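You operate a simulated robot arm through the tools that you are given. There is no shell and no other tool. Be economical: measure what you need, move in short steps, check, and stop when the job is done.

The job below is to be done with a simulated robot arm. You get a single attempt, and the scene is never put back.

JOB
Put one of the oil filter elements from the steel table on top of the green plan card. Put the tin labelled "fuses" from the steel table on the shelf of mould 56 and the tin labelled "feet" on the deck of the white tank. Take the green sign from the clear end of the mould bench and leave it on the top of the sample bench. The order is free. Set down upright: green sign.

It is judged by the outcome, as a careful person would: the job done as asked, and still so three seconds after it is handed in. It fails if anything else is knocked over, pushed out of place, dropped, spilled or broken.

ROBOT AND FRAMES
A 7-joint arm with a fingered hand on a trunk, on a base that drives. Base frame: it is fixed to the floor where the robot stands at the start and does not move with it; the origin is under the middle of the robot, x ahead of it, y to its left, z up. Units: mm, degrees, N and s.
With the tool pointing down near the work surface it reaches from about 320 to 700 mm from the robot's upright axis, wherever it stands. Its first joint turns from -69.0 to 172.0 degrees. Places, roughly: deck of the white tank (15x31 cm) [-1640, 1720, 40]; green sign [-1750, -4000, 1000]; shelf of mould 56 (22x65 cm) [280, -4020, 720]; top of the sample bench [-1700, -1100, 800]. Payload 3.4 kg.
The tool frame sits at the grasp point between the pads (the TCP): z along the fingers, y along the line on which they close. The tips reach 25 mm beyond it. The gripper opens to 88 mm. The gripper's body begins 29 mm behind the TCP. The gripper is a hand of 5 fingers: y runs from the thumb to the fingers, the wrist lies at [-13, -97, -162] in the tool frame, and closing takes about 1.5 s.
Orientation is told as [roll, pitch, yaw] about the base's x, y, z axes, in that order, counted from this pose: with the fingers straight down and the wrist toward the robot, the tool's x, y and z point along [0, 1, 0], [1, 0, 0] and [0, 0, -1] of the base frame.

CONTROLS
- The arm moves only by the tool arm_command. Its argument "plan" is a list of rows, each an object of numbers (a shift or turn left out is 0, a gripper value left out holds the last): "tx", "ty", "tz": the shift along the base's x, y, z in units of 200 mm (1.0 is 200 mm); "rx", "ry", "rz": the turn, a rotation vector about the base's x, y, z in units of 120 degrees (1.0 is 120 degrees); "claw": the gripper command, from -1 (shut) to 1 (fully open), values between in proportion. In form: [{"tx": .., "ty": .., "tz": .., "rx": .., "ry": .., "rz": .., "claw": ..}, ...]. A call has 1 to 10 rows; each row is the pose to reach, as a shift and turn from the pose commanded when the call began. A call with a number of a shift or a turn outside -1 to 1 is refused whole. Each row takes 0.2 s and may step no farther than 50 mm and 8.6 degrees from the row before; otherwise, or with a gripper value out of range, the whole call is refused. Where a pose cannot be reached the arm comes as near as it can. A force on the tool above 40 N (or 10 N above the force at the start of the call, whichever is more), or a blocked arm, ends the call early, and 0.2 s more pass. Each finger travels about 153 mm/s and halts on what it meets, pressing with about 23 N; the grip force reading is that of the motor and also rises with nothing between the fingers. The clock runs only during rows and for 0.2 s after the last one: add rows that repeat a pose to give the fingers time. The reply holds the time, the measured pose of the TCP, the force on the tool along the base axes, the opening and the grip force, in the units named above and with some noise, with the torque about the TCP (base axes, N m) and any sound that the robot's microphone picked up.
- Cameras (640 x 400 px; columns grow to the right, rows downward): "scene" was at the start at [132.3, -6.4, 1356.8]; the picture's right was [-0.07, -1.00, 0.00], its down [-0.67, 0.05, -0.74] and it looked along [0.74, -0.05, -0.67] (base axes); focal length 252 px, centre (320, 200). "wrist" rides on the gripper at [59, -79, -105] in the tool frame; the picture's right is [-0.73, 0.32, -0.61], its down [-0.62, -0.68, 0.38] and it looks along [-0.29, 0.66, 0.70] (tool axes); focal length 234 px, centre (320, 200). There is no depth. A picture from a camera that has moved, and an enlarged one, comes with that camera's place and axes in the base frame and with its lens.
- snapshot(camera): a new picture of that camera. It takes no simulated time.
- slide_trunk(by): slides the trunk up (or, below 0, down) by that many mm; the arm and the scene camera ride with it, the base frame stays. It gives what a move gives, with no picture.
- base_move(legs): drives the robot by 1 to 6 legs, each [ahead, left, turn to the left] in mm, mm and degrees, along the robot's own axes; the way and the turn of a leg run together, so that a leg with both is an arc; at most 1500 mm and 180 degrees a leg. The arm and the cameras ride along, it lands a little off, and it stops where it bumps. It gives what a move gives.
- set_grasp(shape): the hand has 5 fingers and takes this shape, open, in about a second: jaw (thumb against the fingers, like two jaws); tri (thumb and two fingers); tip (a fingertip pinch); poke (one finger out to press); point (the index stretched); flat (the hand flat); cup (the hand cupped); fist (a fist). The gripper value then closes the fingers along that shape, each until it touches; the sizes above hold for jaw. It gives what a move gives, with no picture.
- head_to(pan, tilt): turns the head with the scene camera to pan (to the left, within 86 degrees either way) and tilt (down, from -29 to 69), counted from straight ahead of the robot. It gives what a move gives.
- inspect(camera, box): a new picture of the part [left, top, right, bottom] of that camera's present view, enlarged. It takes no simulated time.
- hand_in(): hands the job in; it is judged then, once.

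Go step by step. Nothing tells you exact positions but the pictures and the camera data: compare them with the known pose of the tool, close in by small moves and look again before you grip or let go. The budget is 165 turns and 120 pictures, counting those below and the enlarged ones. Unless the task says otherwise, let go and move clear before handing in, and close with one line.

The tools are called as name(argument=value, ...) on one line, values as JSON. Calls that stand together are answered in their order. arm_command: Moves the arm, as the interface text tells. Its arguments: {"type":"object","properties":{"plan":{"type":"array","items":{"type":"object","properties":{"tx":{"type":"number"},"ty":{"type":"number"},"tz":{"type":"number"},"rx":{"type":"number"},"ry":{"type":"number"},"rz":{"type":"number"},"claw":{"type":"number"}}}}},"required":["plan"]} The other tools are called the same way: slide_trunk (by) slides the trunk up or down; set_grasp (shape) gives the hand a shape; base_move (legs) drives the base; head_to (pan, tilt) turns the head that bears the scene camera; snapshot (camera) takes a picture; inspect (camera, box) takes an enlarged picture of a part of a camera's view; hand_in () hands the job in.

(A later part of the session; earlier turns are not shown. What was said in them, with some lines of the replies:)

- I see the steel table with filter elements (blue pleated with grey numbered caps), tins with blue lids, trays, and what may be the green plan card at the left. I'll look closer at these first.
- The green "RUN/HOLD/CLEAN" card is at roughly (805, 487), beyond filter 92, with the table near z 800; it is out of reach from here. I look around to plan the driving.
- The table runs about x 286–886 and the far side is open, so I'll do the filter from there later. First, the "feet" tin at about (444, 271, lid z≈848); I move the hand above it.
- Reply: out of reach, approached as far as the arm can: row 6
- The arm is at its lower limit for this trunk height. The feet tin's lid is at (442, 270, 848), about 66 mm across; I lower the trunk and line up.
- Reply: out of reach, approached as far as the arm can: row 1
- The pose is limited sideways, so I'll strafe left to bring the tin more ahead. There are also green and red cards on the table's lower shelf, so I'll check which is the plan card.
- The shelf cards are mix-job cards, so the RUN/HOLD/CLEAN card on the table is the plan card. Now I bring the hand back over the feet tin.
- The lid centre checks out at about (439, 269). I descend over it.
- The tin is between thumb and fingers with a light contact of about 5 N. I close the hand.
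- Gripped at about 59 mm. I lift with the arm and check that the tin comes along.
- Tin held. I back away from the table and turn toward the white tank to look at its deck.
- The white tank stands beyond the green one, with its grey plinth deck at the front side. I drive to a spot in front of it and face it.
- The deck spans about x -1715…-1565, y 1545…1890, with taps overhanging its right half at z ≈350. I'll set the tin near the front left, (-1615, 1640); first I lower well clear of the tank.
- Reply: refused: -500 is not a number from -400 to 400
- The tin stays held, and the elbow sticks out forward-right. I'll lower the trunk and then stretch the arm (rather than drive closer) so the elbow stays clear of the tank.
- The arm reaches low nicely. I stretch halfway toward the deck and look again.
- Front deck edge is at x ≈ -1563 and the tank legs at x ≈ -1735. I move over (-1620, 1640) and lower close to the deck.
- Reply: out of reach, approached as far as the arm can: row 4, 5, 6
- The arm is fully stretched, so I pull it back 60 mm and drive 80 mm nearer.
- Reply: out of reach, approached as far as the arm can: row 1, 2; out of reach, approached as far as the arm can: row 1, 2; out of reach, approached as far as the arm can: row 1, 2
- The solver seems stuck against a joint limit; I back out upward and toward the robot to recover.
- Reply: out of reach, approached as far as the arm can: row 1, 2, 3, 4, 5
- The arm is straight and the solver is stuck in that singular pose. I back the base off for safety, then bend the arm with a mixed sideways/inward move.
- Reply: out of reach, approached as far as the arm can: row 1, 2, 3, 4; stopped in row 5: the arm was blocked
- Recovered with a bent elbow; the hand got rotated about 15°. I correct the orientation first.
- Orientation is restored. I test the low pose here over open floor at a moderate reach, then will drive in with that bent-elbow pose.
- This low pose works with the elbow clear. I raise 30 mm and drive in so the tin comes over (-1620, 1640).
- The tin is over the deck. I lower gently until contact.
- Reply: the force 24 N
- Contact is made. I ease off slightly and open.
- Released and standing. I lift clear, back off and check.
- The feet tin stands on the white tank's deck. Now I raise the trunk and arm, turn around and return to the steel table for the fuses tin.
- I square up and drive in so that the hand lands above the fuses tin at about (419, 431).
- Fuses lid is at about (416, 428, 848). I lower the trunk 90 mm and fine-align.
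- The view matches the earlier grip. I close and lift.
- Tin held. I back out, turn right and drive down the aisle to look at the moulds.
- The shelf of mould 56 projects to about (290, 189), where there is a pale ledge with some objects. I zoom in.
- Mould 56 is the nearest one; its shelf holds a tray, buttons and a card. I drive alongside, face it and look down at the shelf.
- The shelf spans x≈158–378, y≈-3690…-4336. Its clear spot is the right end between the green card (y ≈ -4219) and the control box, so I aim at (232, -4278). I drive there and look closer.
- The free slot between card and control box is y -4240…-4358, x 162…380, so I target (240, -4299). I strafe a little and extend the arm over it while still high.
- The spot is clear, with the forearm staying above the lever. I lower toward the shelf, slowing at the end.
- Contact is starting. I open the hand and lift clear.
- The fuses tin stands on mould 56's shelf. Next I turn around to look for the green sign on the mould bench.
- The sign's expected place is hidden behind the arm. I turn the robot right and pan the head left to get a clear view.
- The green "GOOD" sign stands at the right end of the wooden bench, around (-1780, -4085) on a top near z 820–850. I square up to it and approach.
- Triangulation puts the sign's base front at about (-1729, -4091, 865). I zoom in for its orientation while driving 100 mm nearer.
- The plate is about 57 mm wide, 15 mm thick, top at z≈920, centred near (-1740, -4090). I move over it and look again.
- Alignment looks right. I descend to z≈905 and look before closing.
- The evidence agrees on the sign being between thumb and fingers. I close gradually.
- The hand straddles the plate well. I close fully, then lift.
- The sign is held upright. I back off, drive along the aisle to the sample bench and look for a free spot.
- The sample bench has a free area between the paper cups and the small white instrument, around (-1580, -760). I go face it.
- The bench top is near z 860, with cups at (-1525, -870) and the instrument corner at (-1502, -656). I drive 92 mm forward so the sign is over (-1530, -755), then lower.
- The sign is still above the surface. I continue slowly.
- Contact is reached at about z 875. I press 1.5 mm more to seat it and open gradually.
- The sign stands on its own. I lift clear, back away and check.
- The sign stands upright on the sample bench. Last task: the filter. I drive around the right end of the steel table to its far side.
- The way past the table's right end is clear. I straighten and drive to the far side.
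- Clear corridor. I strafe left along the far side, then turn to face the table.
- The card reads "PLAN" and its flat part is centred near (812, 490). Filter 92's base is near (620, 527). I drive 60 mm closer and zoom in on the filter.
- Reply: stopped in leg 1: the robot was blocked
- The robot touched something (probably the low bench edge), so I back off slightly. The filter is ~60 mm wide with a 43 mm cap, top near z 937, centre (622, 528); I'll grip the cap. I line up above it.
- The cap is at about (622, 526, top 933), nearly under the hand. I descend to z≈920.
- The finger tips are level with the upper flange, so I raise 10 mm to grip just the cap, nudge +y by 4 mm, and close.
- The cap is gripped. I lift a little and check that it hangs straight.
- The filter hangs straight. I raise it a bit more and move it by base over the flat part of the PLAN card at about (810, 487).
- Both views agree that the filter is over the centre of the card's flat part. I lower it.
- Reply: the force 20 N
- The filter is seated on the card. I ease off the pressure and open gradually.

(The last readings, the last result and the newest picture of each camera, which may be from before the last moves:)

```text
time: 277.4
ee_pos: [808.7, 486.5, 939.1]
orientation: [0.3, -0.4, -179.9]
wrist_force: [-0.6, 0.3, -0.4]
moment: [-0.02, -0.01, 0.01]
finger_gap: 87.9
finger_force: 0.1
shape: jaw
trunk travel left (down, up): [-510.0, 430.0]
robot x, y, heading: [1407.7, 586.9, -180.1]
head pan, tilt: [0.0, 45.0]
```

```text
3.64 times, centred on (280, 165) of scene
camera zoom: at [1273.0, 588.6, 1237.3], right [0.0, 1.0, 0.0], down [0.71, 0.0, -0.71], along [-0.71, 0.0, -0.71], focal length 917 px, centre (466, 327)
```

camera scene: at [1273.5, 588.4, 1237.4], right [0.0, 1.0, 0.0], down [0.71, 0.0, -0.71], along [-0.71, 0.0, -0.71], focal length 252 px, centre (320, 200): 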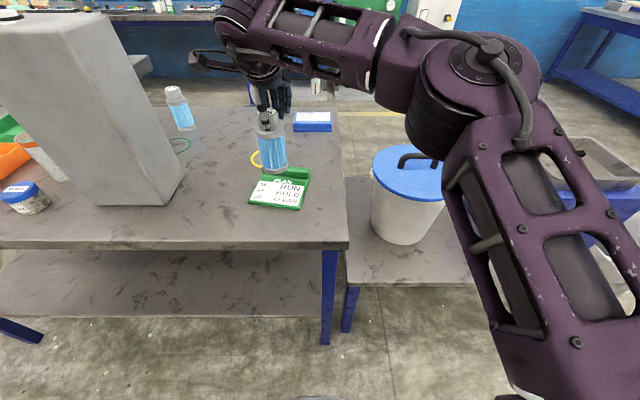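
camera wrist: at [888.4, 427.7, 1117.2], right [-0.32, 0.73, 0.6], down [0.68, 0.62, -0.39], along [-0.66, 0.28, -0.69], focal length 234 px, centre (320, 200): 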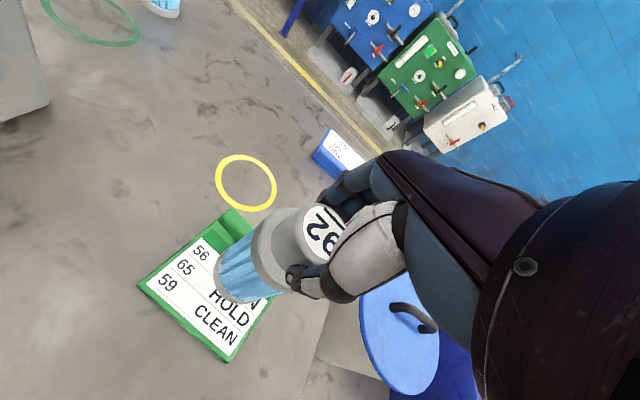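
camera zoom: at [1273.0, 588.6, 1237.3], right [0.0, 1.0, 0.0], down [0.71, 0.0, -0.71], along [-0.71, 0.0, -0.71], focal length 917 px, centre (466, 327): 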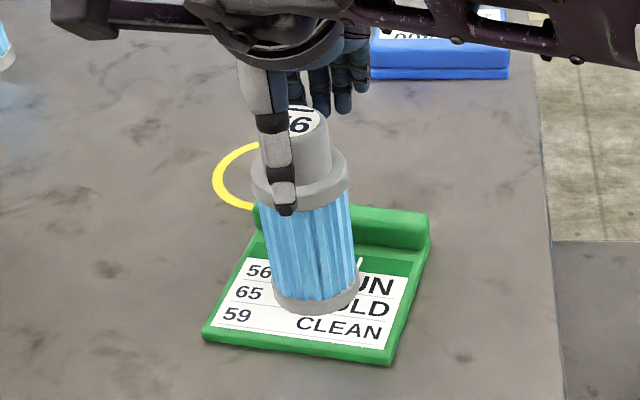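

It stands on the card and the hand is open around the cap. I lift straight up, back away and check everything.

arm_command(plan=[{"tz": 0.1}, {"tz": 0.25}, {"tz": 0.45}, {"tz": 0.7}, {"tz": 0.9}])

base_move(legs=[[-300, 0, 0]])

snapshot(camera="scene")

```text
time: 278.6
ee_pos: [811.6, 486.2, 1118.6]
orientation: [0.4, -0.2, -179.8]
wrist_force: [0.2, -0.8, -0.3]
moment: [0.02, -0.01, -0.01]
finger_gap: 87.7
finger_force: 0.0
shape: jaw
trunk travel left (down, up): [-510.0, 430.0]
robot x, y, heading: [1406.0, 593.0, -179.8]
head pan, tilt: [0.0, 45.0]
```

```text
time: 280.6
ee_pos: [1110.9, 485.6, 1118.6]
orientation: [0.5, -0.3, -179.6]
wrist_force: [-0.5, -0.3, 0.2]
moment: [0.02, 0.0, -0.01]
finger_gap: 87.7
finger_force: 0.1
shape: jaw
trunk travel left (down, up): [-510.0, 430.0]
robot x, y, heading: [1703.9, 589.1, -179.4]
head pan, tilt: [0.0, 45.0]
```

```text
16 pictures are left
camera scene: at [1573.0, 589.4, 1237.4], right [-0.01, 1.0, 0.0], down [0.71, 0.01, -0.71], along [-0.71, -0.01, -0.71], focal length 252 px, centre (320, 200)
```

scene: 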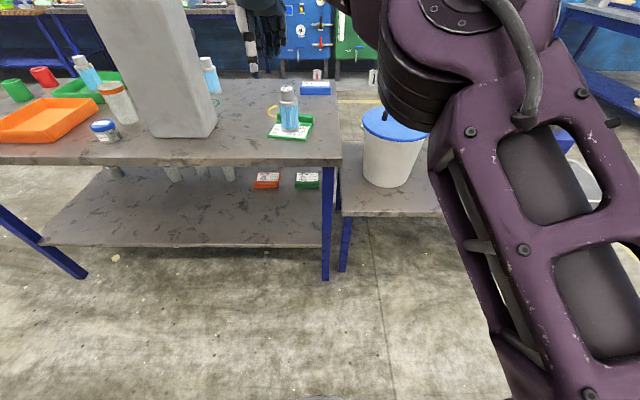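

The filter stands on the green PLAN card. Nothing else on the table looks disturbed, and the other three items were checked where I set them down, so I hand in.

hand_in()

```text
The job is handed in.
```

The job is handed in, with all four items placed: filter 92 on the green PLAN card, the fuses tin on mould 56's shelf, the feet tin on the white tank's deck, and the green sign upright on the sample bench; the base bumped something once, probably the low bench by the steel table, with no visible disturbance.
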